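You operate a simulated robot arm through the tools that you are given. There is no shell and no other tool.

Carry out the task below with a simulated two-armed robot. There is one attempt and no reset: what you move stays moved.

TASK
Stir the soup even, ladle twice into the cream bowl and serve it.
Fine: purple-handled spoon, back where it lay; ladle on the blue dish; slide the bowl to the dresser-side chair's place; a teaspoon spilt at most.

Only the result counts: the job must be done as asked and must still hold three seconds after the hand-in. Knocking over, shifting, dropping, spilling or breaking anything else fails it.

THE ROBOT
Two 7-joint arms with two-finger parallel grippers on one trunk that stands fixed in place. Base frame: the origin is at the foot of the trunk, x ahead of it, y to its left, z up. Lengths are in m, angles in degrees, forces in N, time in s.
The left shoulder is at [0.07, 0.156, 1.105], the right one opposite. Payload 3.91 kg a hand.
Tool frame (each hand has its own): the origin (TCP) lies between the finger pads and is the grasp point; the fingertips stand 0.03 m ahead of it; z points along the fingers, y is the line along which they close. Largest opening 0.11 m; finger width 0.02, thickness 0.01; the body of the gripper, 0.048 by 0.112 m, starts 0.055 m behind the TCP.
Orientation is that of the tool frame in the base frame, as a unit quaternion [x, y, z, w]. With the fingers straight down and closing along the base's y, the tool's x points along the base's -x, its y along +y and its z along -z.

THE INTERFACE
- The arms move only by the tool play_rows. It takes "left_commands", "right_commands" or both (then of equal length, played together; a hand with none holds still); each is a list of rows, each a list of 7 numbers: the finger opening in m, from 0 to 0.11, then the shift along the base's x, y, z in m, then the turn, a rotation vector about the base's x, y, z in degrees. In form: [[hand, x, y, z, wx, wy, wz], ...]. A call has 1 to 20 rows; each row shifts and turns the commanded pose from where the row before left it. A row lasts 0.2 s, in which the tool goes at most 0.05 m and 8.6 degrees; a call with a longer step from one row to the next is refused whole, and so is a gripper value outside its range. Where a pose cannot be reached the arm comes as near as it can. A force on the tool above 90 N (or 10 N above the force at the start of the call, whichever is more), or a blocked arm, ends the call early, and 0.2 s more pass. Each finger travels about 0.108 m/s and halts on what it meets, pressing with about 31 N; the grip force reading is that of the motor and also rises with nothing between the fingers. The clock runs only during rows and for 0.2 s after the last one: add rows that do not move to give the fingers time. The reply holds the time, the measured pose of the TCP, the force on the tool along the base axes, the opening and the grip force, in the units named above and with some noise, with the torque about the TCP (base axes, N m) and any sound that the robot's microphone picked up.
- Cameras (640 x 400 px; columns grow to the right, rows downward): "scene" is now at [0.1241, 0.0549, 1.3545]; the picture's right is [0.59, -0.81, -0.00], its down [-0.30, -0.22, -0.93] and it looks along [0.75, 0.55, -0.37] (base axes); focal length 292 px, centre (320, 200). "left" rides on the left gripper at [0.072, -0.017, -0.103] in its tool frame; the picture's right is [0.23, 0.97, 0.00], its down [-0.76, 0.18, -0.62] and it looks along [-0.61, 0.14, 0.78] (tool axes); focal length 222 px, centre (320, 200). "right" rides on the right gripper at [0.072, 0.017, -0.103] in its tool frame; the picture's right is [-0.23, 0.97, 0.00], its down [-0.76, -0.18, -0.62] and it looks along [-0.61, -0.14, 0.78] (tool axes); focal length 222 px, centre (320, 200). There is no depth. A picture from a camera that has moved, and an enlarged one, comes with that camera's place and axes in the base frame and with its lens.
- get_image(camera): a new picture of that camera. The clock stands still meanwhile.
- move_column(by): slides the trunk up (or, below 0, down) by that many m; the arms and the scene camera ride with it, the base frame stays. It gives what a move gives, with no picture.
- pan_tilt(pan, tilt): turns the head with the scene camera to pan (to the left, within 86 degrees either way) and tilt (down, from -29 to 69), counted from straight ahead of the robot. It gives what a move gives.
- enlarge(camera, box): a new picture of the part [left, top, right, bottom] of that camera's present view, enlarged. The clock stands still meanwhile.
- finish_job(): hands the job in; it is judged then, once.

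Nothing tells you positions but the pictures and the camera data. Unless the task says otherwise, let go and move clear before handing in.

The tools are called after "Request:" by a JSON object that holds its "api" and its "payload". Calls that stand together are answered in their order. play_rows: Moves the arms, as the interface text tells. Its arguments: {"type":"object","properties":{"left_commands":{"type":"array","items":{"type":"array","items":{"type":"number"}}},"right_commands":{"type":"array","items":{"type":"array","items":{"type":"number"}}}},"required":[]} The other tools are called the same way: move_column (by) slides the trunk up or down; pan_tilt (pan, tilt) turns the head that bears the scene camera; get_image (camera) takes a picture; enlarge (camera, box) takes an enlarged picture of a part of a camera's view; finish_job () hands the job in.

At the start:

```text
clock: 0.0
left_tcp_pos: [0.5313, 0.6521, 1.2865]
left_orientation: [-0.002, 1.0, 0.0, 0.0]
left_ft_force: [1.0, -0.3, 0.7]
left_moment: [-0.02, -0.01, 0.0]
left_opening: 0.1099
left_grasp_force: 0.1
right_tcp_pos: [0.752, 0.017, 1.2628]
right_orientation: [0.0, 1.0, 0.0, -0.001]
right_ft_force: [0.7, 1.0, -0.5]
right_moment: [0.01, -0.04, -0.01]
right_opening: 0.1101
right_grasp_force: 0.1
trunk travel left (down, up): [-0.55, 0.39]
head pan, tilt: [36.0, 21.8]
```

scene: 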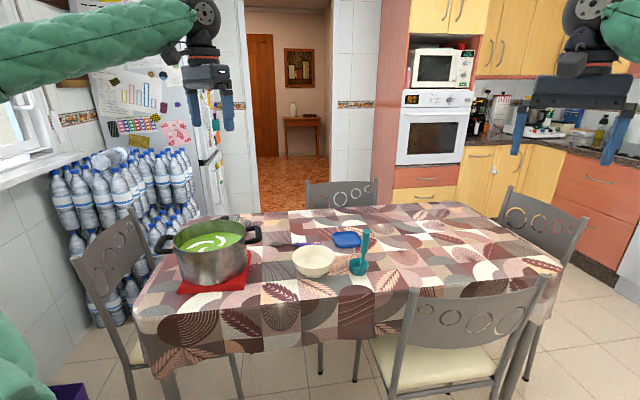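
right: 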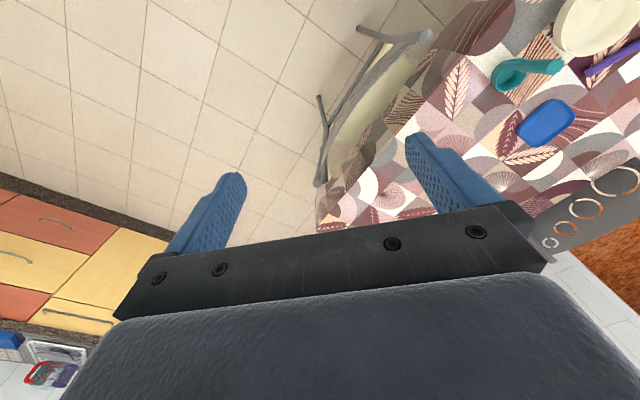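
left: 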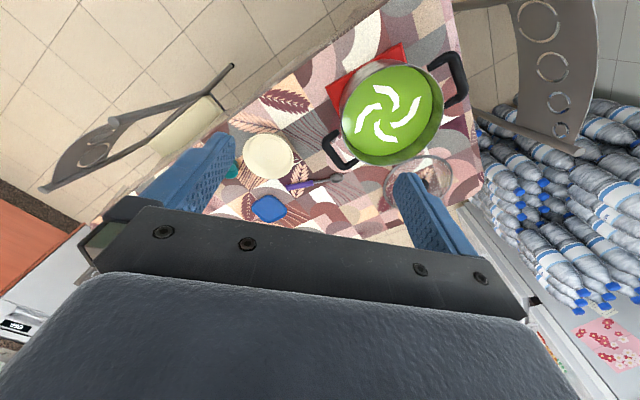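

I see a table with a pot of green soup with white cream swirls on a red mat, a cream bowl, a blue dish, a teal ladle standing on the table and a purple-handled spoon behind the bowl. I'll enlarge several views first to locate things precisely.

Request:
{"api": "enlarge", "payload": {"camera": "scene", "box": [140, 190, 400, 310]}}

Request:
{"api": "enlarge", "payload": {"camera": "left", "box": [180, 40, 480, 230]}}

Request:
{"api": "get_image", "payload": {"camera": "scene"}}

```text
2.46 times, centred on (270, 250) of scene
camera zoom: at [0.1241, 0.0549, 1.3545], right [0.59, -0.81, 0.0], down [-0.3, -0.22, -0.93], along [0.75, 0.55, -0.37], focal length 719 px, centre (443, 77)
```

zoom: 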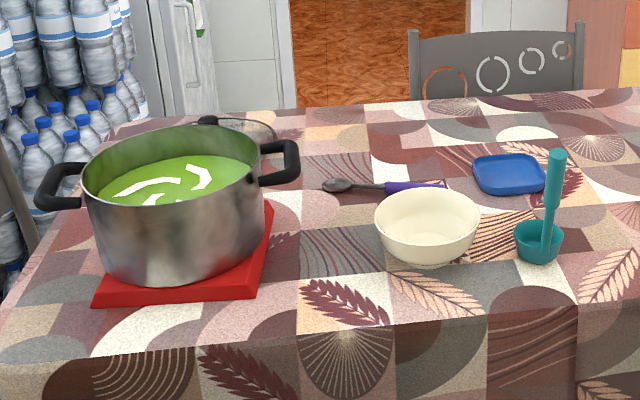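

```text
2.11 times, centred on (330, 135) of left
camera zoom: at [0.4584, 0.6341, 1.3892], right [-0.23, 0.97, 0.0], down [0.76, 0.18, 0.62], along [0.61, 0.14, -0.78], focal length 468 px, centre (299, 337)
```

zoom: 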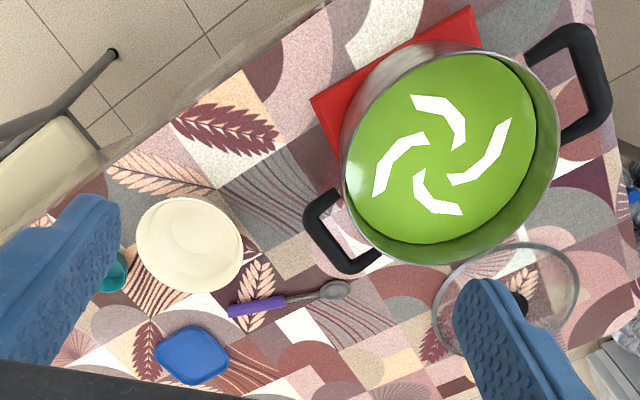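

```text
taken
camera scene: at [0.1241, 0.0549, 1.3545], right [0.59, -0.81, 0.0], down [-0.3, -0.22, -0.93], along [0.75, 0.55, -0.37], focal length 292 px, centre (320, 200)
```

scene: 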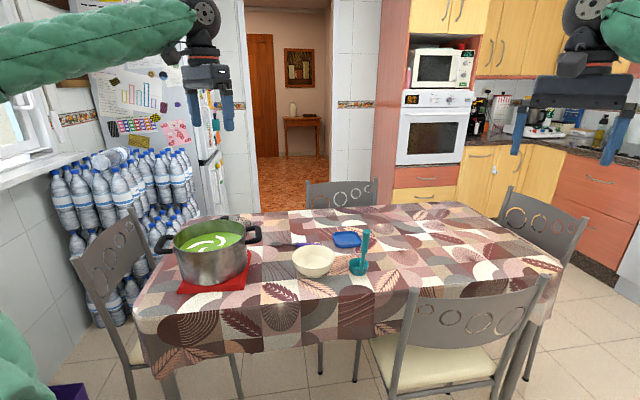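

The bowl rim triangulates to about (0.78, 0.56, 0.82). I need to know which chair is the "dresser-side" one, so I'll look around with the head.

Request:
{"api": "pan_tilt", "payload": {"pan": -30, "tilt": 15}}

Request:
{"api": "get_image", "payload": {"camera": "scene"}}

Request:
{"api": "pan_tilt", "payload": {"pan": -85, "tilt": 15}}

Request:
{"api": "get_image", "payload": {"camera": "scene"}}

Request:
{"api": "pan_tilt", "payload": {"pan": 85, "tilt": 15}}

Request:
{"api": "get_image", "payload": {"camera": "scene"}}

Request:
{"api": "pan_tilt", "payload": {"pan": 30, "tilt": 40}}

Request:
{"api": "get_image", "payload": {"camera": "scene"}}

```text
clock: 1.4
left_tcp_pos: [0.5307, 0.6522, 1.2876]
left_orientation: [-0.001, 1.0, -0.001, 0.0]
left_ft_force: [-0.2, 0.2, 1.0]
left_moment: [-0.02, 0.03, 0.0]
left_opening: 0.11
left_grasp_force: 0.0
right_tcp_pos: [0.7513, 0.0175, 1.262]
right_orientation: [0.0, 1.0, 0.0, 0.0]
right_ft_force: [-0.1, -0.3, -0.4]
right_moment: [0.01, -0.04, 0.01]
right_opening: 0.1099
right_grasp_force: 0.1
trunk travel left (down, up): [-0.55, 0.39]
head pan, tilt: [-30.0, 15.0]
```

```text
taken
camera scene: at [0.1299, -0.0463, 1.3655], right [-0.5, -0.87, 0.0], down [-0.22, 0.13, -0.97], along [0.84, -0.48, -0.26], focal length 292 px, centre (320, 200)
```

scene: 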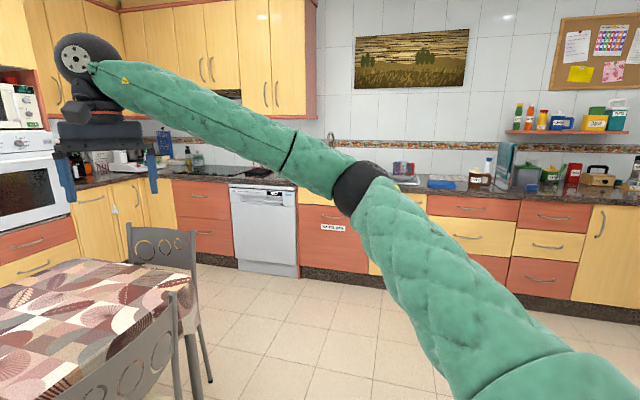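

```text
clock: 2.6
left_tcp_pos: [0.5305, 0.652, 1.2858]
left_orientation: [-0.001, 1.0, -0.001, 0.001]
left_ft_force: [0.2, 0.4, 0.1]
left_moment: [0.0, 0.0, -0.01]
left_opening: 0.1097
left_grasp_force: 0.0
right_tcp_pos: [0.7521, 0.0167, 1.262]
right_orientation: [0.0, 1.0, 0.001, 0.0]
right_ft_force: [0.1, 0.3, 0.0]
right_moment: [0.01, 0.0, -0.03]
right_opening: 0.1099
right_grasp_force: 0.0
trunk travel left (down, up): [-0.55, 0.39]
head pan, tilt: [-85.0, 15.0]
```

```text
taken
camera scene: at [0.0572, -0.0927, 1.3656], right [-1.0, -0.09, 0.0], down [-0.02, 0.26, -0.97], along [0.09, -0.96, -0.26], focal length 292 px, centre (320, 200)
```

scene: 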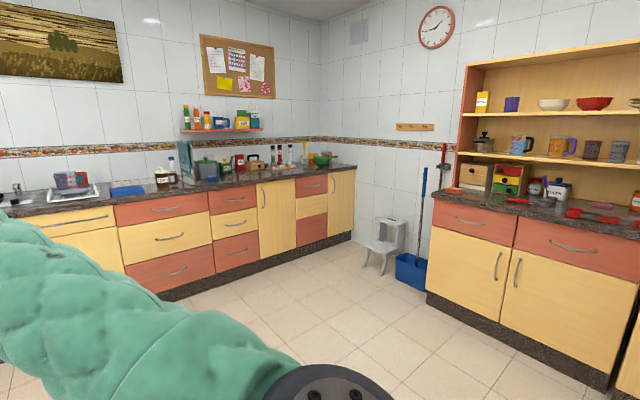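

```text
clock: 5.2
left_tcp_pos: [0.531, 0.651, 1.286]
left_orientation: [-0.001, 1.0, 0.0, 0.0]
left_ft_force: [0.4, 0.5, 0.2]
left_moment: [-0.04, -0.03, 0.0]
left_opening: 0.1102
left_grasp_force: 0.0
right_tcp_pos: [0.751, 0.0163, 1.2628]
right_orientation: [0.0, 1.0, -0.001, 0.0]
right_ft_force: [0.3, 0.3, 0.4]
right_moment: [0.01, 0.0, -0.01]
right_opening: 0.1102
right_grasp_force: 0.1
trunk travel left (down, up): [-0.55, 0.39]
head pan, tilt: [85.0, 15.0]
```

```text
taken
camera scene: at [0.0571, 0.0934, 1.3655], right [1.0, -0.09, 0.0], down [-0.02, -0.26, -0.97], along [0.08, 0.96, -0.26], focal length 292 px, centre (320, 200)
```

scene: 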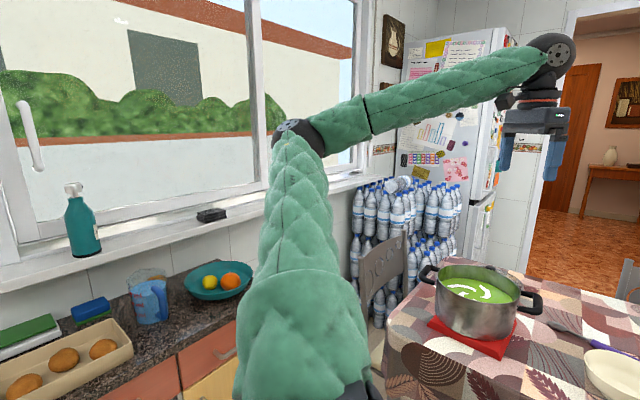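

```text
clock: 6.4
left_tcp_pos: [0.531, 0.6509, 1.2868]
left_orientation: [-0.002, 1.0, 0.0, -0.001]
left_ft_force: [0.2, 0.7, -0.6]
left_moment: [0.0, -0.01, 0.01]
left_opening: 0.1098
left_grasp_force: 0.1
right_tcp_pos: [0.7517, 0.0174, 1.2615]
right_orientation: [0.0, 1.0, 0.0, 0.0]
right_ft_force: [0.9, 0.0, -0.4]
right_moment: [-0.02, -0.02, -0.02]
right_opening: 0.11
right_grasp_force: 0.0
trunk travel left (down, up): [-0.55, 0.39]
head pan, tilt: [30.0, 40.0]
```

```text
taken
camera scene: at [0.1225, 0.043, 1.326], right [0.5, -0.87, 0.0], down [-0.56, -0.32, -0.77], along [0.66, 0.38, -0.64], focal length 292 px, centre (320, 200)
```

scene: 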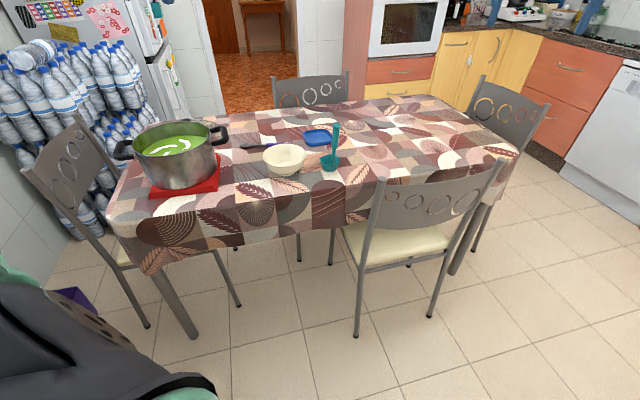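

The dresser (shelf unit with bowls and cups) stands on the wall behind the robot, parallel to the table's near long edge, so the near chair (its back towards the robot) is the dresser-side one. I'll check this and take detailed views of the table.

Request:
{"api": "pan_tilt", "payload": {"pan": -86, "tilt": 25}}

Request:
{"api": "get_image", "payload": {"camera": "scene"}}

Request:
{"api": "pan_tilt", "payload": {"pan": 86, "tilt": 30}}

Request:
{"api": "get_image", "payload": {"camera": "scene"}}

Request:
{"api": "pan_tilt", "payload": {"pan": 40, "tilt": 35}}

Request:
{"api": "get_image", "payload": {"camera": "scene"}}

Request:
{"api": "enlarge", "payload": {"camera": "scene", "box": [120, 110, 280, 210]}}

Request:
{"api": "enlarge", "payload": {"camera": "scene", "box": [260, 110, 420, 210]}}

```text
clock: 8.4
left_tcp_pos: [0.5318, 0.6517, 1.2866]
left_orientation: [-0.001, 1.0, 0.0, -0.001]
left_ft_force: [-0.1, -0.3, 0.0]
left_moment: [0.0, -0.02, -0.01]
left_opening: 0.1101
left_grasp_force: 0.1
right_tcp_pos: [0.7519, 0.0165, 1.2619]
right_orientation: [-0.001, 1.0, 0.0, 0.0]
right_ft_force: [0.4, 0.1, -0.6]
right_moment: [-0.02, 0.01, 0.05]
right_opening: 0.11
right_grasp_force: 0.1
trunk travel left (down, up): [-0.55, 0.39]
head pan, tilt: [-85.9, 25.0]
```

```text
taken
camera scene: at [0.0556, -0.0916, 1.3493], right [-1.0, -0.07, 0.0], down [-0.03, 0.42, -0.91], along [0.06, -0.9, -0.42], focal length 292 px, centre (320, 200)
```

scene: 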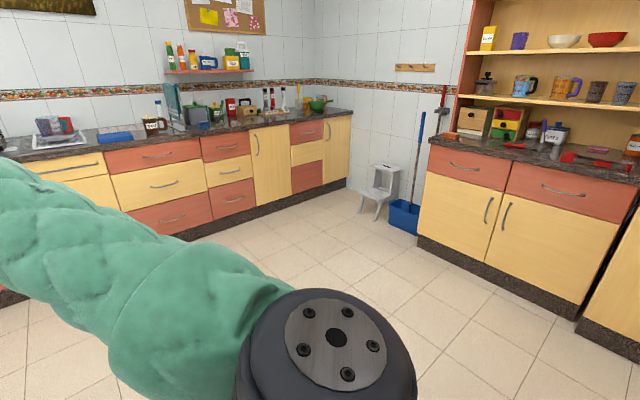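

```text
clock: 11.0
left_tcp_pos: [0.5316, 0.6516, 1.2854]
left_orientation: [-0.001, 1.0, 0.0, 0.001]
left_ft_force: [0.2, -1.1, 0.3]
left_moment: [0.01, 0.0, 0.02]
left_opening: 0.1101
left_grasp_force: 0.1
right_tcp_pos: [0.7528, 0.0171, 1.2633]
right_orientation: [0.0, 1.0, 0.0, -0.001]
right_ft_force: [0.4, -0.2, -0.4]
right_moment: [0.01, 0.0, 0.05]
right_opening: 0.1102
right_grasp_force: 0.0
trunk travel left (down, up): [-0.55, 0.39]
head pan, tilt: [85.9, 30.0]
```

```text
taken
camera scene: at [0.0554, 0.0906, 1.3413], right [1.0, -0.07, 0.0], down [-0.04, -0.5, -0.87], along [0.06, 0.86, -0.5], focal length 292 px, centre (320, 200)
```

scene: 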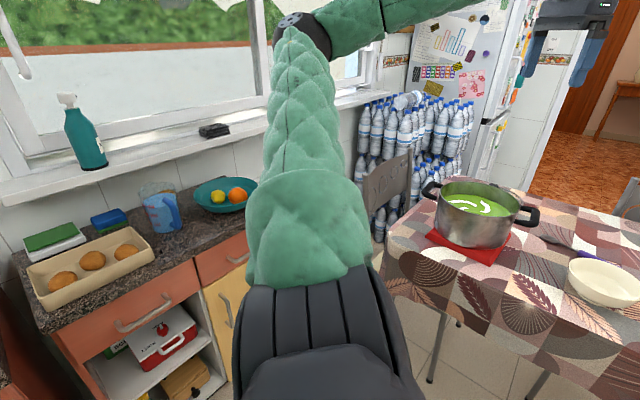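

```text
clock: 12.1
left_tcp_pos: [0.5321, 0.6531, 1.2862]
left_orientation: [-0.001, 1.0, 0.0, 0.0]
left_ft_force: [0.2, 0.8, -0.2]
left_moment: [-0.02, -0.02, 0.0]
left_opening: 0.1099
left_grasp_force: 0.0
right_tcp_pos: [0.7533, 0.0174, 1.2634]
right_orientation: [-0.001, 1.0, 0.0, 0.0]
right_ft_force: [-0.2, 0.5, -0.6]
right_moment: [-0.02, 0.01, 0.0]
right_opening: 0.11
right_grasp_force: 0.1
trunk travel left (down, up): [-0.55, 0.39]
head pan, tilt: [40.0, 35.0]
```

```text
taken
camera scene: at [0.1163, 0.057, 1.3335], right [0.64, -0.77, 0.0], down [-0.44, -0.37, -0.82], along [0.63, 0.53, -0.57], focal length 292 px, centre (320, 200)
```

scene: 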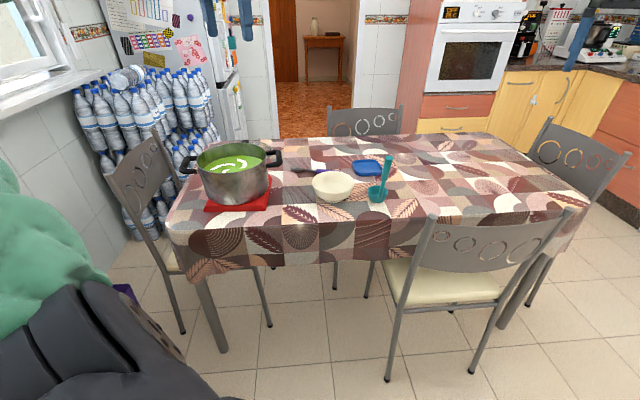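

```text
4.00 times, centred on (200, 160) of scene
camera zoom: at [0.1163, 0.057, 1.3335], right [0.64, -0.77, 0.0], down [-0.44, -0.37, -0.82], along [0.63, 0.53, -0.57], focal length 1169 px, centre (800, 360)
```

zoom: 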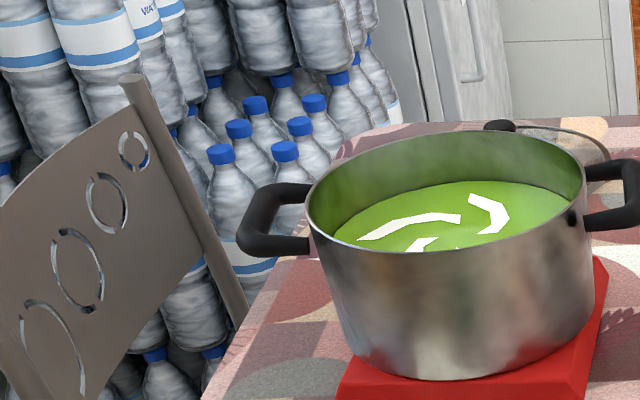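

```text
4.00 times, centred on (340, 160) of scene
camera zoom: at [0.1163, 0.057, 1.3335], right [0.64, -0.77, 0.0], down [-0.44, -0.37, -0.82], along [0.63, 0.53, -0.57], focal length 1169 px, centre (240, 360)
```

zoom: 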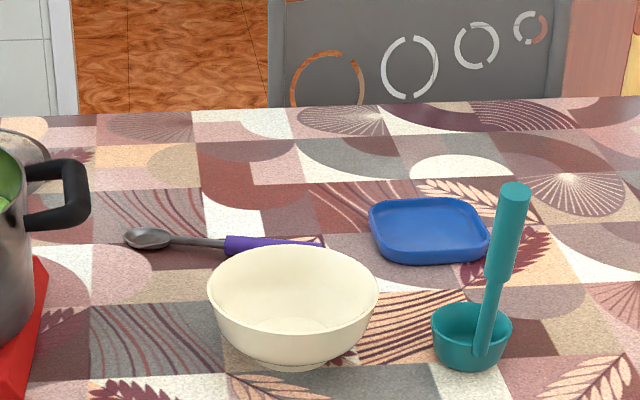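

The dresser unit is confirmed behind the robot on the near long side, so the near chair is the target. The spoon lies at roughly (0.82–0.91, 0.63–0.80, 0.765), which is far for the left arm, so I'll move the left hand over it at a safe height to test the reach and get closer views.

Request:
{"api": "play_rows", "payload": {"left_commands": [[0.11, 0.03, 0, -0.02, 0, 0, 0], [0.11, 0.03, 0, -0.02, 0, 0, 0], [0.11, 0.03, 0, -0.02, 0, 0, 0], [0.11, 0.03, 0, -0.02, 0, 0, 0]]}}

Request:
{"api": "get_image", "payload": {"camera": "left"}}

Request:
{"api": "enlarge", "payload": {"camera": "left", "box": [160, 20, 480, 220]}}

```text
clock: 13.1
left_tcp_pos: [0.6537, 0.6504, 1.2046]
left_orientation: [0.0, 1.0, 0.0, -0.001]
left_ft_force: [-0.4, 0.6, -0.1]
left_moment: [0.0, 0.05, -0.02]
left_opening: 0.1104
left_grasp_force: 0.0
right_tcp_pos: [0.7533, 0.0174, 1.2609]
right_orientation: [-0.001, 1.0, 0.0, -0.001]
right_ft_force: [0.3, -0.4, -0.7]
right_moment: [-0.02, 0.05, 0.04]
right_opening: 0.11
right_grasp_force: 0.2
trunk travel left (down, up): [-0.55, 0.39]
head pan, tilt: [40.0, 35.0]
```

```text
taken
camera left: at [0.5798, 0.6335, 1.3085], right [-0.23, 0.97, 0.0], down [0.76, 0.18, 0.62], along [0.61, 0.14, -0.78], focal length 222 px, centre (320, 200)
```

left: 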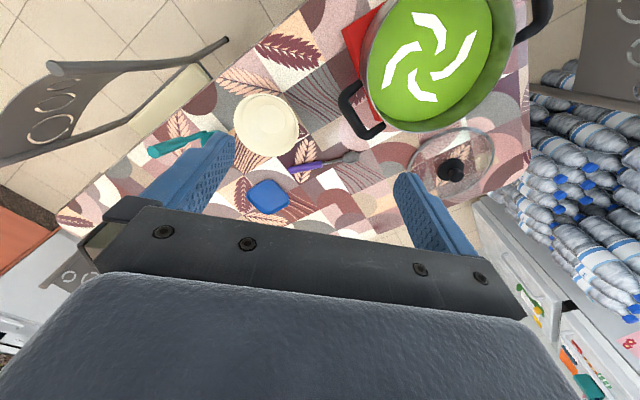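

```text
2.00 times, centred on (320, 120) of left
camera zoom: at [0.5798, 0.6335, 1.3085], right [-0.23, 0.97, 0.0], down [0.76, 0.18, 0.62], along [0.61, 0.14, -0.78], focal length 444 px, centre (320, 360)
```

zoom: 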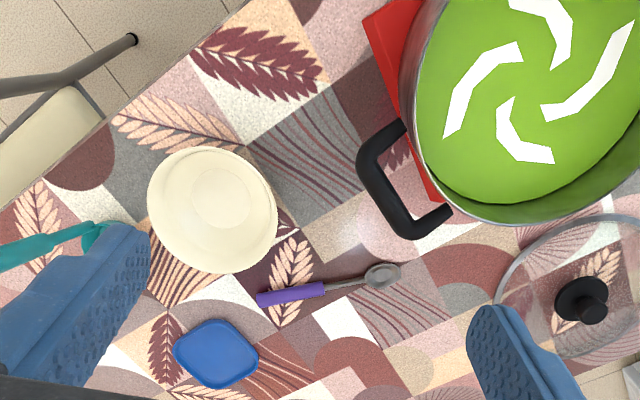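

The spoon's handle end is near (0.914, 0.624) and its bowl tip near (0.825, 0.804); the glass lid lies at about (0.80, 1.05). I'll extend the left hand outward at a safe height to see how far it reaches pointing straight down.

Request:
{"api": "play_rows", "payload": {"left_commands": [[0.11, 0.04, 0.005, -0.02, 0, 0, 0], [0.11, 0.04, 0.005, -0.02, 0, 0, 0], [0.11, 0.04, 0.005, -0.02, 0, 0, 0], [0.11, 0.04, 0.005, -0.02, 0, 0, 0], [0.11, 0.04, 0.005, -0.02, 0, 0, 0], [0.11, 0.04, 0.005, -0.02, 0, 0, 0]]}}

Request:
{"api": "get_image", "payload": {"camera": "left"}}

Request:
{"api": "get_image", "payload": {"camera": "scene"}}

```text
clock: 14.5
left_tcp_pos: [0.8935, 0.6817, 1.0846]
left_orientation: [-0.001, 1.0, 0.0, -0.001]
left_ft_force: [-0.6, 0.5, -0.7]
left_moment: [-0.02, 0.02, 0.01]
left_opening: 0.1102
left_grasp_force: 0.0
right_tcp_pos: [0.7548, 0.0172, 1.2599]
right_orientation: [-0.001, 1.0, 0.0, -0.001]
right_ft_force: [0.3, 1.1, 0.2]
right_moment: [-0.02, 0.07, 0.01]
right_opening: 0.1103
right_grasp_force: 0.1
trunk travel left (down, up): [-0.55, 0.39]
head pan, tilt: [40.0, 35.0]
```

```text
taken
camera left: at [0.8214, 0.6643, 1.188], right [-0.23, 0.97, 0.0], down [0.76, 0.18, 0.62], along [0.6, 0.14, -0.78], focal length 222 px, centre (320, 200)
```

left: 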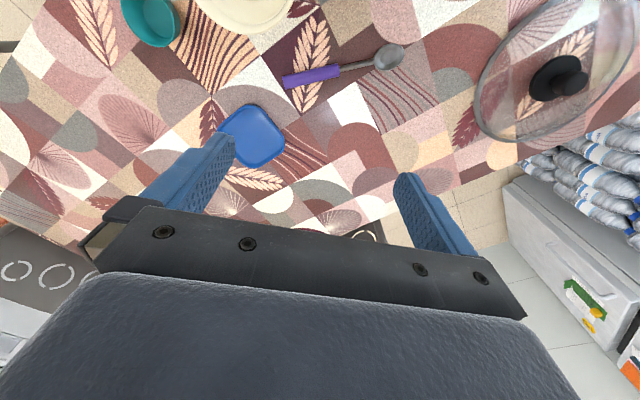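

```text
taken
camera scene: at [0.1191, 0.0571, 1.3331], right [0.64, -0.77, 0.0], down [-0.44, -0.37, -0.82], along [0.63, 0.53, -0.58], focal length 292 px, centre (320, 200)
```

scene: 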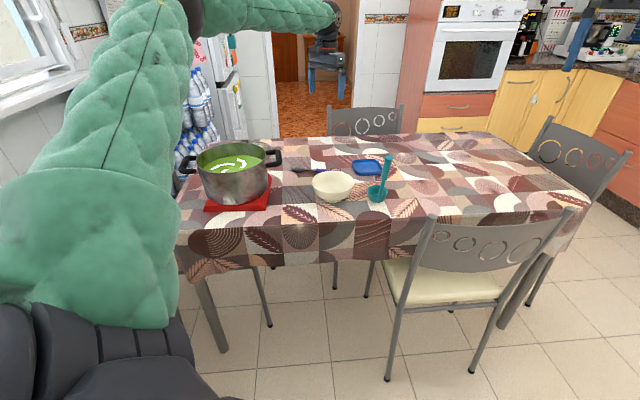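

The vertical pose reaches over the spoon with margin. Next I'll turn the hand so that it closes across the spoon's handle, at the same height, and look from there.

Request:
{"api": "play_rows", "payload": {"left_commands": [[0.1, 0, -0.003, 0, 0, 0, -7.9], [0.09, 0, -0.003, 0, 0, 0, -7.9], [0.08, 0, -0.003, 0, 0, 0, -7.9], [0.07, 0, -0.003, 0, 0, 0, -7.9], [0.06, 0, -0.003, 0, 0, 0, -7.9], [0.06, 0, -0.003, 0, 0, 0, -7.9], [0.06, 0, -0.003, 0, 0, 0, -7.9], [0.06, 0.004, -0.003, 0, 0, 0, -7.9], [0.06, 0, 0, 0, 0, 0, 0]]}}

Request:
{"api": "get_image", "payload": {"camera": "left"}}

Request:
{"api": "get_image", "payload": {"camera": "scene"}}

```text
clock: 16.5
left_tcp_pos: [0.8964, 0.6578, 1.0872]
left_orientation: [0.524, 0.852, -0.001, 0.0]
left_ft_force: [-0.7, -0.6, 0.1]
left_moment: [-0.01, -0.01, 0.01]
left_opening: 0.0601
left_grasp_force: 0.1
right_tcp_pos: [0.7522, 0.0156, 1.2626]
right_orientation: [0.0, 1.0, 0.0, 0.0]
right_ft_force: [0.6, 0.0, -0.5]
right_moment: [0.02, -0.01, -0.03]
right_opening: 0.1099
right_grasp_force: 0.1
trunk travel left (down, up): [-0.55, 0.39]
head pan, tilt: [40.0, 35.0]
```

```text
taken
camera left: at [0.847, 0.7141, 1.1899], right [0.77, 0.64, 0.0], down [0.5, -0.6, 0.62], along [0.4, -0.48, -0.78], focal length 222 px, centre (320, 200)
```

left: 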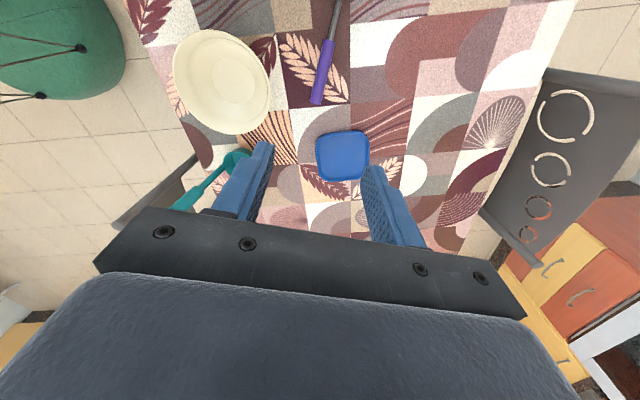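

```text
taken
camera scene: at [0.1164, 0.0571, 1.3335], right [0.64, -0.77, 0.0], down [-0.44, -0.37, -0.82], along [0.63, 0.53, -0.57], focal length 292 px, centre (320, 200)
```

scene: 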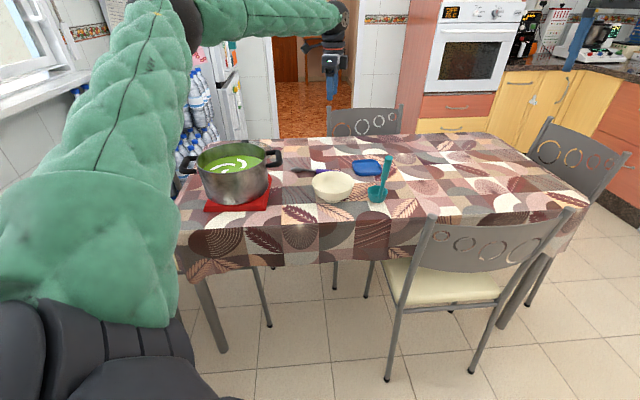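

The hand is turned to close across the spoon. I'll enlarge the handle to refine its position before descending.

Request:
{"api": "enlarge", "payload": {"camera": "left", "box": [240, 0, 420, 112]}}

Request:
{"api": "enlarge", "payload": {"camera": "scene", "box": [280, 150, 360, 200]}}

```text
3.56 times, centred on (330, 56) of left
camera zoom: at [0.847, 0.7141, 1.1899], right [0.77, 0.64, 0.0], down [0.5, -0.6, 0.62], along [0.4, -0.48, -0.78], focal length 790 px, centre (284, 712)
```

zoom: 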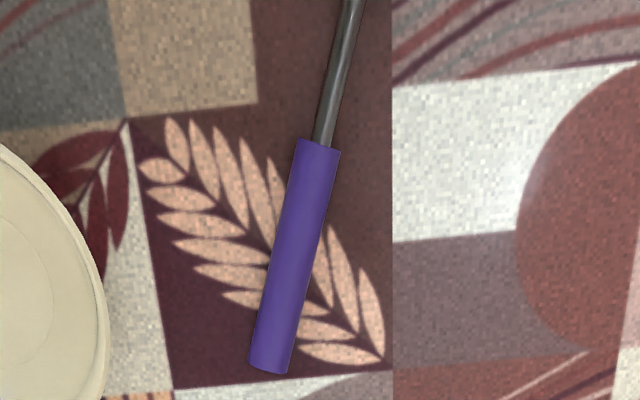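

```text
8.00 times, centred on (320, 175) of scene
camera zoom: at [0.1164, 0.0571, 1.3335], right [0.64, -0.77, 0.0], down [-0.44, -0.37, -0.82], along [0.63, 0.53, -0.57], focal length 2338 px, centre (320, 400)
```

zoom: 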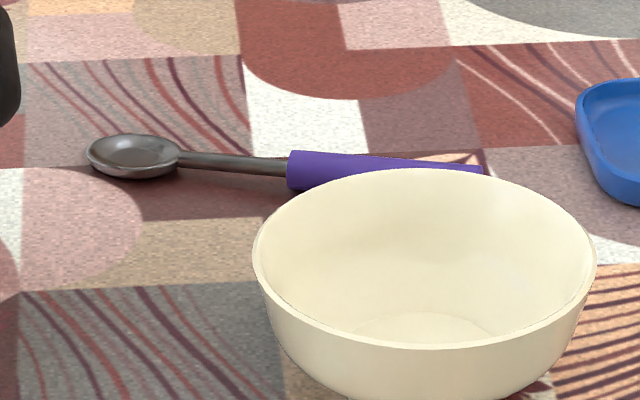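

The handle is about 2 cm thick, and the TCP already stands over its axis, some 4 cm from the handle's end. I'll lean the fingers slightly towards the spoon's bowl and descend to just above it.

Request:
{"api": "play_rows", "payload": {"left_commands": [[0.06, 0, 0, -0.03, 6.0, 3.0, 0], [0.06, 0, 0, -0.03, 6.0, 3.0, 0], [0.06, 0, 0, -0.03, 5.9, 3.0, 0], [0.06, 0, 0, -0.03, 0, 0, 0], [0.06, 0, 0, -0.03, 0, 0, 0], [0.06, 0, 0, -0.03, 0, 0, 0], [0.06, 0, 0, -0.03, 0, 0, 0], [0.06, 0, 0, -0.03, 0, 0, 0], [0.06, 0, 0, 0, 0, 0, 0]]}}

Request:
{"api": "get_image", "payload": {"camera": "left"}}

Request:
{"api": "get_image", "payload": {"camera": "scene"}}

```text
clock: 18.5
left_tcp_pos: [0.8944, 0.6587, 0.8484]
left_orientation: [0.515, 0.839, 0.09, -0.148]
left_ft_force: [-0.9, -0.9, 0.3]
left_moment: [-0.01, -0.02, 0.0]
left_opening: 0.0602
left_grasp_force: 0.1
right_tcp_pos: [0.7514, 0.0183, 1.2626]
right_orientation: [0.0, 1.0, 0.0, 0.0]
right_ft_force: [-0.2, 0.1, 0.1]
right_moment: [0.03, -0.01, -0.02]
right_opening: 0.1102
right_grasp_force: 0.1
trunk travel left (down, up): [-0.55, 0.39]
head pan, tilt: [40.0, 35.0]
```

```text
taken
camera left: at [0.8644, 0.6784, 0.9692], right [0.77, 0.63, 0.08], down [0.58, -0.75, 0.33], along [0.26, -0.21, -0.94], focal length 222 px, centre (320, 200)
```

left: 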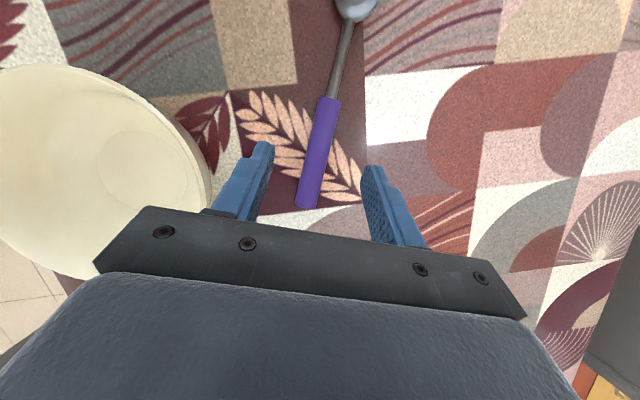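

```text
taken
camera scene: at [0.116, 0.0575, 1.3335], right [0.64, -0.77, 0.0], down [-0.44, -0.37, -0.82], along [0.63, 0.53, -0.57], focal length 292 px, centre (320, 200)
```

scene: 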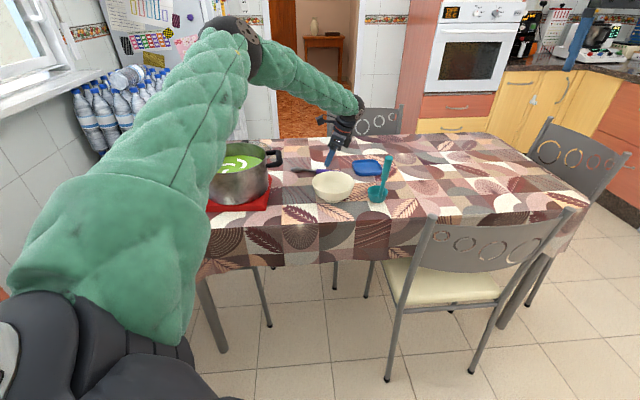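

The spoon still lines up well between the fingers. I'll descend in small steps towards the table, with force monitoring.

Request:
{"api": "play_rows", "payload": {"left_commands": [[0.05, 0.002, -0.003, -0.012, 0, 0, 0], [0.05, 0.002, -0.003, -0.012, 0, 0, 0], [0.05, 0.001, -0.001, -0.012, 0, 0, 0], [0.05, 0, 0, -0.012, 0, 0, 0], [0.05, 0, 0, -0.004, 0, 0, 0], [0.05, 0, 0, 0, 0, 0, 0]]}}

Request:
{"api": "get_image", "payload": {"camera": "left"}}

Request:
{"api": "enlarge", "payload": {"camera": "scene", "box": [280, 130, 376, 190]}}

```text
clock: 19.9
left_tcp_pos: [0.8881, 0.6501, 0.8003]
left_orientation: [0.515, 0.839, 0.091, -0.148]
left_ft_force: [0.5, 0.6, 0.9]
left_moment: [-0.02, 0.02, 0.0]
left_opening: 0.0505
left_grasp_force: 0.0
left hand out of reach, approached as far as the arm can: row 3, 4
right_tcp_pos: [0.7524, 0.0165, 1.2624]
right_orientation: [0.0, 1.0, 0.0, 0.001]
right_ft_force: [1.0, -0.5, 0.3]
right_moment: [0.0, 0.01, 0.0]
right_opening: 0.11
right_grasp_force: 0.1
trunk travel left (down, up): [-0.55, 0.39]
head pan, tilt: [40.0, 35.0]
```

```text
taken
camera left: at [0.8588, 0.671, 0.9225], right [0.77, 0.63, 0.08], down [0.58, -0.75, 0.33], along [0.26, -0.21, -0.94], focal length 222 px, centre (320, 200)
```

left: 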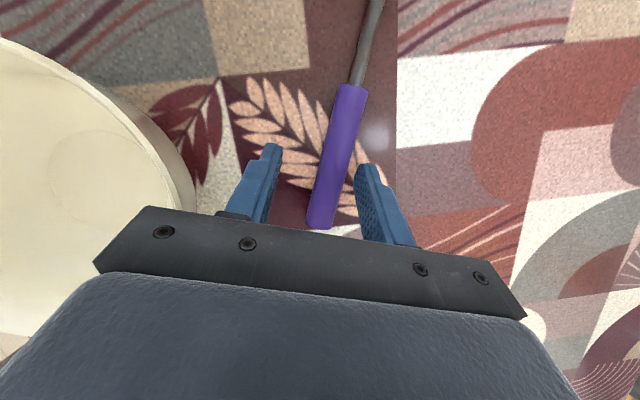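

```text
6.67 times, centred on (328, 160) of scene
camera zoom: at [0.1166, 0.0569, 1.3335], right [0.64, -0.77, 0.0], down [-0.44, -0.37, -0.82], along [0.63, 0.53, -0.57], focal length 1948 px, centre (267, 467)
```

zoom: 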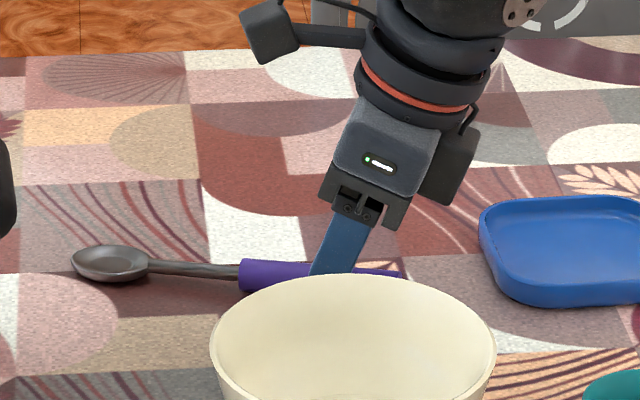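

The arm ran out of reach just above the spoon. I'll lift again, reduce the lean, add a slight outward tilt and lower the trunk so the shoulder is level with the wrist, which lengthens the reach.

Request:
{"api": "play_rows", "payload": {"left_commands": [[0.05, 0, 0, 0.03, 0, 0, 0], [0.05, 0, 0, 0.03, -3.35, -4.5, 0], [0.05, 0, 0, 0.03, -3.35, -4.5, 0], [0.05, 0, 0, 0.03, 0, 0, 0], [0.05, 0, 0, 0.03, 0, 0, 0], [0.05, 0, 0, 0.02, 0, 0, 0], [0.05, 0, 0, 0, 0, 0, 0]]}}

Request:
{"api": "move_column", "payload": {"by": -0.11}}

Request:
{"api": "get_image", "payload": {"camera": "left"}}

Request:
{"api": "get_image", "payload": {"camera": "scene"}}

```text
clock: 21.5
left_tcp_pos: [0.8933, 0.6505, 0.9694]
left_orientation: [0.515, 0.852, 0.082, -0.051]
left_ft_force: [0.9, 0.0, -0.9]
left_moment: [0.01, 0.01, -0.01]
left_opening: 0.0503
left_grasp_force: 0.1
right_tcp_pos: [0.7523, 0.0181, 1.2614]
right_orientation: [0.0, 1.0, -0.001, -0.001]
right_ft_force: [-0.2, -1.6, 0.3]
right_moment: [-0.01, -0.03, -0.02]
right_opening: 0.1097
right_grasp_force: 0.1
trunk travel left (down, up): [-0.55, 0.39]
head pan, tilt: [40.0, 35.0]
```

```text
clock: 22.9
left_tcp_pos: [0.8925, 0.6504, 0.8592]
left_orientation: [0.515, 0.852, 0.082, -0.051]
left_ft_force: [0.1, 0.2, 0.3]
left_moment: [0.04, -0.01, 0.01]
left_opening: 0.05
left_grasp_force: 0.1
right_tcp_pos: [0.7518, 0.0168, 1.1529]
right_orientation: [0.0, 1.0, 0.0, 0.0]
right_ft_force: [-0.3, 0.5, -0.3]
right_moment: [0.01, -0.02, -0.01]
right_opening: 0.1101
right_grasp_force: 0.0
trunk travel left (down, up): [-0.44, 0.5]
head pan, tilt: [40.0, 35.0]
```

```text
taken
camera left: at [0.8434, 0.6845, 0.9715], right [0.76, 0.64, 0.12], down [0.51, -0.7, 0.5], along [0.41, -0.31, -0.86], focal length 222 px, centre (320, 200)
```

left: 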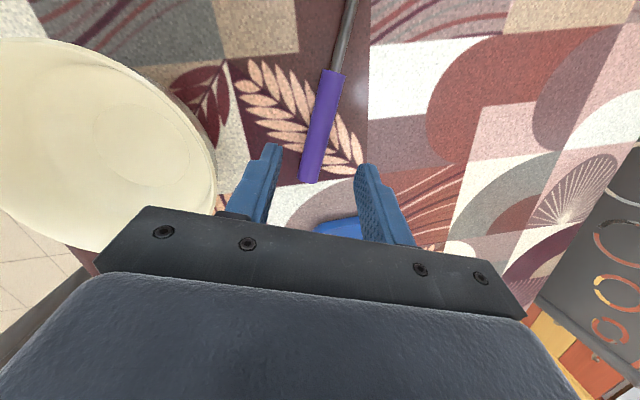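

```text
taken
camera scene: at [0.1162, 0.0568, 1.2236], right [0.64, -0.77, 0.0], down [-0.44, -0.37, -0.82], along [0.63, 0.53, -0.57], focal length 292 px, centre (320, 200)
```

scene: 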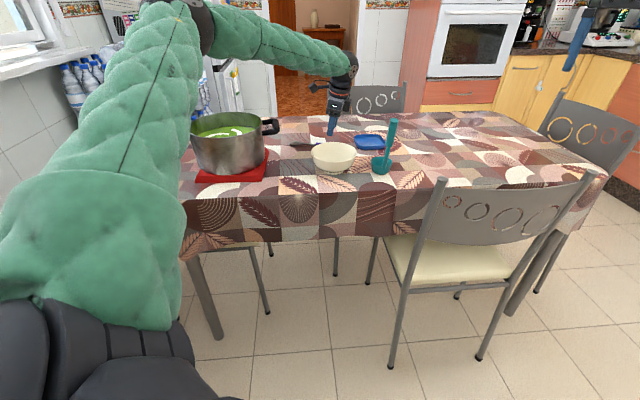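

Now the reach should suffice. I'll centre the fingers on the handle and descend again.

Request:
{"api": "play_rows", "payload": {"left_commands": [[0.05, 0.003, 0.0005, -0.012, 0, 0, 0], [0.05, 0.0025, 0.0003, -0.012, 0, 0, 0], [0.05, 0, 0, -0.012, 0, 0, 0], [0.05, 0, 0, -0.012, 0, 0, 0], [0.05, 0, 0, -0.012, 0, 0, 0], [0.05, 0, 0, 0, 0, 0, 0]]}}

Request:
{"api": "get_image", "payload": {"camera": "left"}}

Request:
{"api": "enlarge", "payload": {"camera": "scene", "box": [280, 110, 376, 170]}}

```text
clock: 24.3
left_tcp_pos: [0.8967, 0.6509, 0.7985]
left_orientation: [0.515, 0.852, 0.082, -0.051]
left_ft_force: [0.2, 0.4, 0.2]
left_moment: [0.02, -0.05, -0.06]
left_opening: 0.05
left_grasp_force: 0.0
right_tcp_pos: [0.7529, 0.0163, 1.1534]
right_orientation: [0.001, 1.0, 0.0, 0.0]
right_ft_force: [-0.3, -0.1, 0.1]
right_moment: [0.03, 0.0, -0.03]
right_opening: 0.11
right_grasp_force: 0.2
trunk travel left (down, up): [-0.44, 0.5]
head pan, tilt: [40.0, 35.0]
```

```text
taken
camera left: at [0.8479, 0.685, 0.9108], right [0.76, 0.64, 0.12], down [0.51, -0.7, 0.5], along [0.41, -0.31, -0.86], focal length 222 px, centre (320, 200)
```

left: 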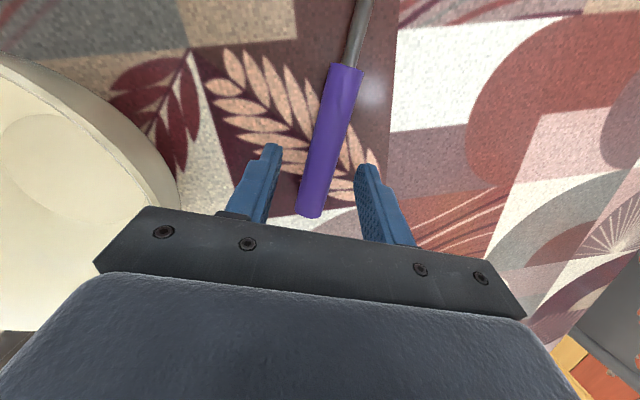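

```text
6.67 times, centred on (328, 140) of scene
camera zoom: at [0.1164, 0.0568, 1.2235], right [0.64, -0.77, 0.0], down [-0.44, -0.37, -0.82], along [0.63, 0.53, -0.57], focal length 1948 px, centre (267, 600)
```

zoom: 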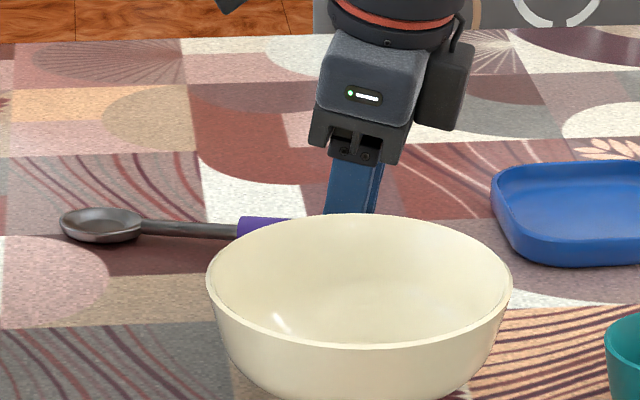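

Reach is fine now. I'll continue down in millimetre steps watching for contact.

Request:
{"api": "play_rows", "payload": {"left_commands": [[0.045, 0, 0, -0.003, 0, 0, 0], [0.045, 0, 0, -0.003, 0, 0, 0], [0.045, 0, 0, 0, 0, 0, 0]]}}

Request:
{"api": "enlarge", "payload": {"camera": "left", "box": [220, 120, 420, 245]}}

```text
clock: 25.1
left_tcp_pos: [0.8968, 0.6515, 0.7927]
left_orientation: [0.515, 0.852, 0.082, -0.051]
left_ft_force: [-0.7, 0.5, 3.5]
left_moment: [-0.07, 0.14, -0.02]
left_opening: 0.0449
left_grasp_force: 0.0
right_tcp_pos: [0.7524, 0.0166, 1.1532]
right_orientation: [0.0, 1.0, 0.0, 0.0]
right_ft_force: [0.1, -0.1, 0.7]
right_moment: [-0.02, -0.01, 0.01]
right_opening: 0.1098
right_grasp_force: 0.0
trunk travel left (down, up): [-0.44, 0.5]
head pan, tilt: [40.0, 35.0]
```

```text
3.20 times, centred on (320, 182) of left
camera zoom: at [0.8485, 0.6854, 0.9057], right [0.76, 0.64, 0.12], down [0.51, -0.7, 0.5], along [0.41, -0.31, -0.86], focal length 711 px, centre (320, 256)
```

zoom: 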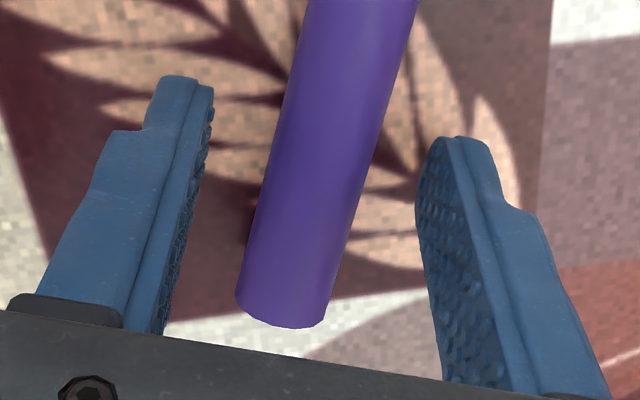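

The fingertips just touched the tabletop (table z ≈ 0.758). I'll rise 1 mm and close on the handle.

Request:
{"api": "play_rows", "payload": {"left_commands": [[0.045, 0, 0, 0.001, 0, 0, 0], [0.03, 0, 0, 0, 0, 0, 0], [0.02, 0, 0, 0, 0, 0, 0], [0.01, 0, 0, 0, 0, 0, 0], [0.0, 0, 0, 0, 0, 0, 0], [0.0, 0, 0, 0, 0, 0, 0]]}}

Request:
{"api": "enlarge", "payload": {"camera": "left", "box": [220, 70, 420, 245]}}

Request:
{"api": "enlarge", "payload": {"camera": "scene", "box": [280, 110, 376, 170]}}

```text
clock: 26.5
left_tcp_pos: [0.8979, 0.651, 0.7949]
left_orientation: [0.514, 0.852, 0.083, -0.051]
left_ft_force: [0.4, 1.1, -0.5]
left_moment: [-0.01, -0.06, 0.04]
left_opening: 0.0215
left_grasp_force: 31.0
right_tcp_pos: [0.7534, 0.017, 1.1519]
right_orientation: [0.0, 1.0, 0.0, 0.0]
right_ft_force: [0.8, -0.5, -0.2]
right_moment: [-0.01, 0.02, 0.0]
right_opening: 0.1102
right_grasp_force: 0.0
trunk travel left (down, up): [-0.44, 0.5]
head pan, tilt: [40.0, 35.0]
```

```text
2.29 times, centred on (320, 158) of left
camera zoom: at [0.8488, 0.6854, 0.9063], right [0.76, 0.64, 0.12], down [0.51, -0.7, 0.5], along [0.41, -0.31, -0.86], focal length 508 px, centre (320, 297)
```

zoom: 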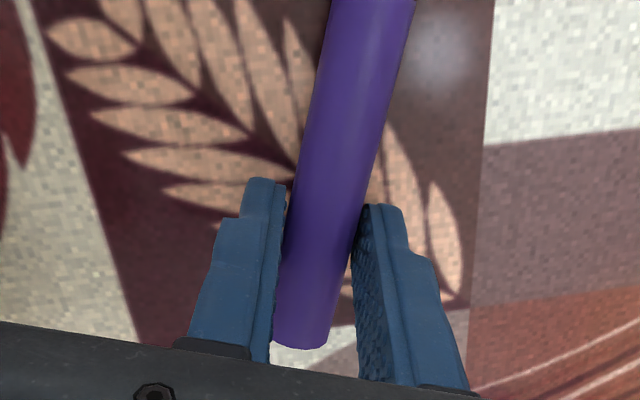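

```text
6.67 times, centred on (328, 140) of scene
camera zoom: at [0.1166, 0.0569, 1.2235], right [0.64, -0.77, 0.0], down [-0.44, -0.37, -0.82], along [0.63, 0.53, -0.57], focal length 1948 px, centre (267, 600)
```

zoom: 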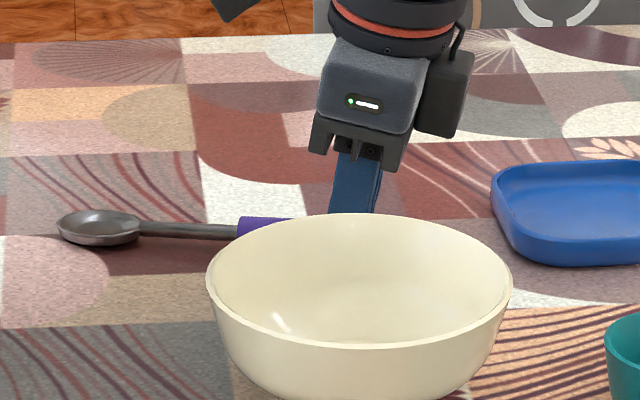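

Gripped at opening 0.0215 with 31 N. I note the pose (0.8975, 0.651, 0.794) for returning it, and lift gently.

Request:
{"api": "play_rows", "payload": {"left_commands": [[0.0, 0, 0, 0.01, 0, 0, 0], [0.0, 0, 0, 0.02, 0, 0, 0], [0.0, 0, 0, 0.03, 0, 0, 0], [0.0, 0, 0, 0.03, 0, 0, 0], [0.0, 0, 0, 0.03, 0, 0, 0], [0.0, 0, 0, 0.03, 0, 0, 0], [0.0, 0, 0, 0, 0, 0, 0]]}}

Request:
{"api": "get_image", "payload": {"camera": "left"}}

Request:
{"api": "enlarge", "payload": {"camera": "scene", "box": [180, 60, 400, 200]}}

```text
clock: 28.1
left_tcp_pos: [0.8984, 0.6515, 0.946]
left_orientation: [0.514, 0.852, 0.082, -0.052]
left_ft_force: [-0.7, 0.2, -0.2]
left_moment: [0.01, -0.02, -0.02]
left_opening: 0.0001
left_grasp_force: 30.8
right_tcp_pos: [0.7534, 0.0165, 1.1511]
right_orientation: [0.0, 1.0, 0.0, -0.001]
right_ft_force: [0.0, -0.6, 0.2]
right_moment: [0.03, 0.03, -0.03]
right_opening: 0.11
right_grasp_force: 0.1
trunk travel left (down, up): [-0.44, 0.5]
head pan, tilt: [40.0, 35.0]
```

```text
taken
camera left: at [0.8493, 0.6856, 1.0567], right [0.76, 0.64, 0.12], down [0.51, -0.7, 0.5], along [0.4, -0.31, -0.86], focal length 222 px, centre (320, 200)
```

left: 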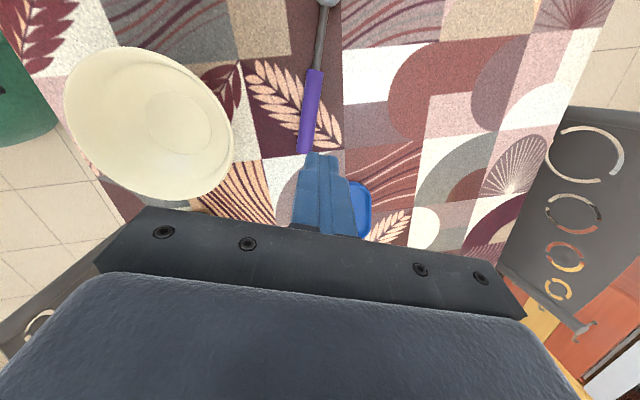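

```text
2.86 times, centred on (290, 130) of scene
camera zoom: at [0.1169, 0.0572, 1.2234], right [0.64, -0.77, 0.0], down [-0.44, -0.37, -0.82], along [0.63, 0.53, -0.57], focal length 835 px, centre (406, 400)
```

zoom: 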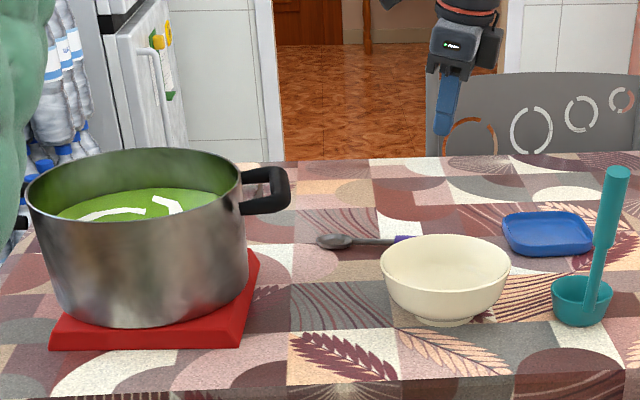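

The fingers slid off because the pads only caught the handle above its middle; the spoon stayed where it lay. I'll make the hand vertical so the pads reach lower, and check that this pose still reaches.

Request:
{"api": "play_rows", "payload": {"left_commands": [[0.03, 0, 0.002, 0, -5.54, -0.07, 0], [0.05, 0, 0.003, 0, -5.54, -0.07, 0], [0.05, 0, 0, -0.02, 0, 0, 0], [0.05, 0, 0, -0.02, 0, 0, 0], [0.05, 0, 0, -0.02, 0, 0, 0], [0.05, 0, 0, -0.02, 0, 0, 0], [0.05, 0, 0, -0.02, 0, 0, 0], [0.05, 0, 0, 0, 0, 0, 0]]}}

Request:
{"api": "get_image", "payload": {"camera": "left"}}

Request:
{"api": "enlarge", "payload": {"camera": "scene", "box": [280, 110, 376, 170]}}

```text
clock: 29.9
left_tcp_pos: [0.8971, 0.6553, 0.8449]
left_orientation: [0.518, 0.856, 0.001, 0.0]
left_ft_force: [-0.5, -0.4, 0.1]
left_moment: [0.0, 0.02, -0.04]
left_opening: 0.0499
left_grasp_force: 0.1
right_tcp_pos: [0.7516, 0.0171, 1.1519]
right_orientation: [0.0, 1.0, 0.0, 0.001]
right_ft_force: [0.3, 0.0, -0.5]
right_moment: [0.03, 0.01, 0.02]
right_opening: 0.1099
right_grasp_force: 0.1
trunk travel left (down, up): [-0.44, 0.5]
head pan, tilt: [40.0, 35.0]
```

```text
taken
camera left: at [0.8479, 0.711, 0.9472], right [0.76, 0.65, 0.0], down [0.51, -0.59, 0.62], along [0.41, -0.47, -0.78], focal length 222 px, centre (320, 200)
```

left: 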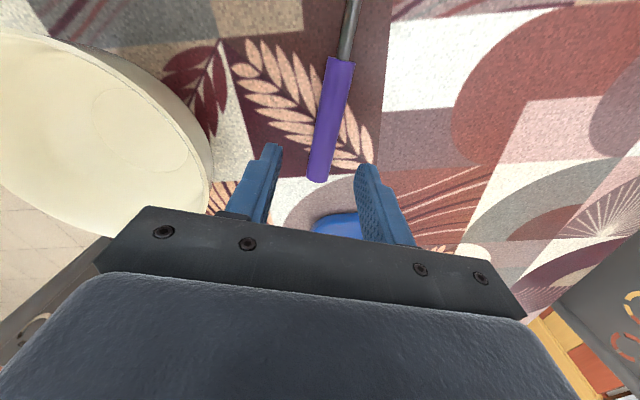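

```text
6.67 times, centred on (328, 140) of scene
camera zoom: at [0.1163, 0.0567, 1.2235], right [0.64, -0.77, 0.0], down [-0.44, -0.37, -0.82], along [0.63, 0.53, -0.57], focal length 1948 px, centre (267, 600)
```

zoom: 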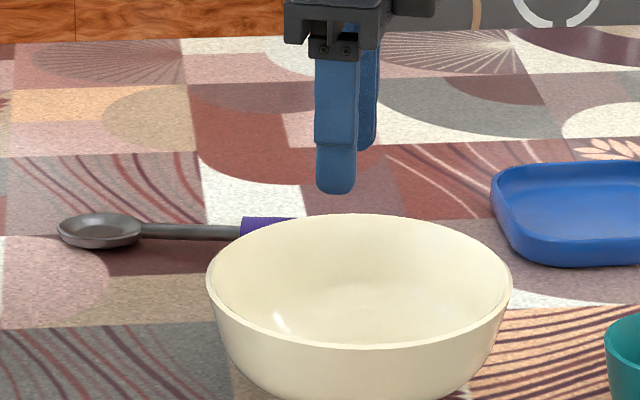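

Request:
{"api": "enlarge", "payload": {"camera": "left", "box": [220, 0, 440, 220]}}

Request:
{"api": "enlarge", "payload": {"camera": "scene", "box": [270, 120, 350, 170]}}

```text
1.82 times, centred on (330, 110) of left
camera zoom: at [0.8479, 0.711, 0.9472], right [0.76, 0.65, 0.0], down [0.51, -0.59, 0.62], along [0.41, -0.47, -0.78], focal length 404 px, centre (302, 364)
```

zoom: 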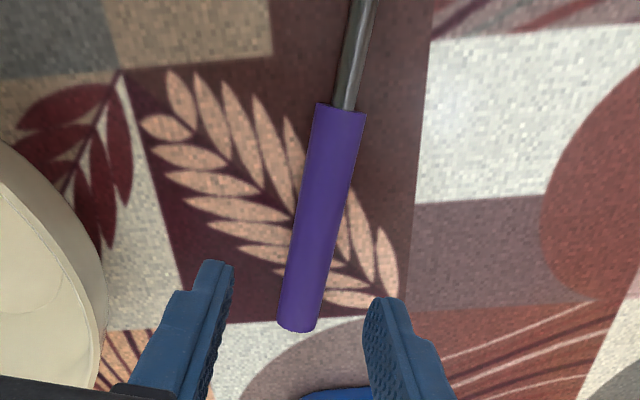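

```text
8.00 times, centred on (310, 145) of scene
camera zoom: at [0.1163, 0.0567, 1.2235], right [0.64, -0.77, 0.0], down [-0.44, -0.37, -0.82], along [0.63, 0.53, -0.57], focal length 2338 px, centre (400, 640)
```

zoom: 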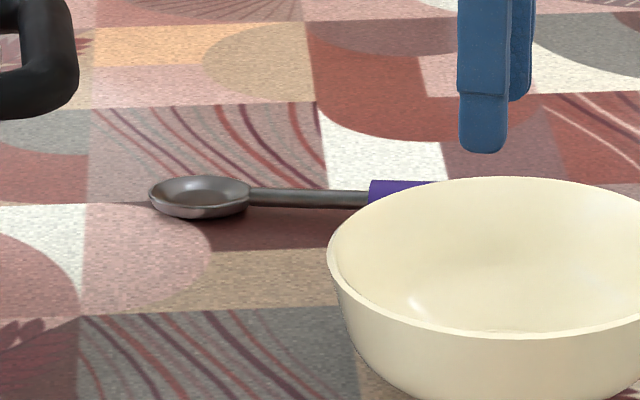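

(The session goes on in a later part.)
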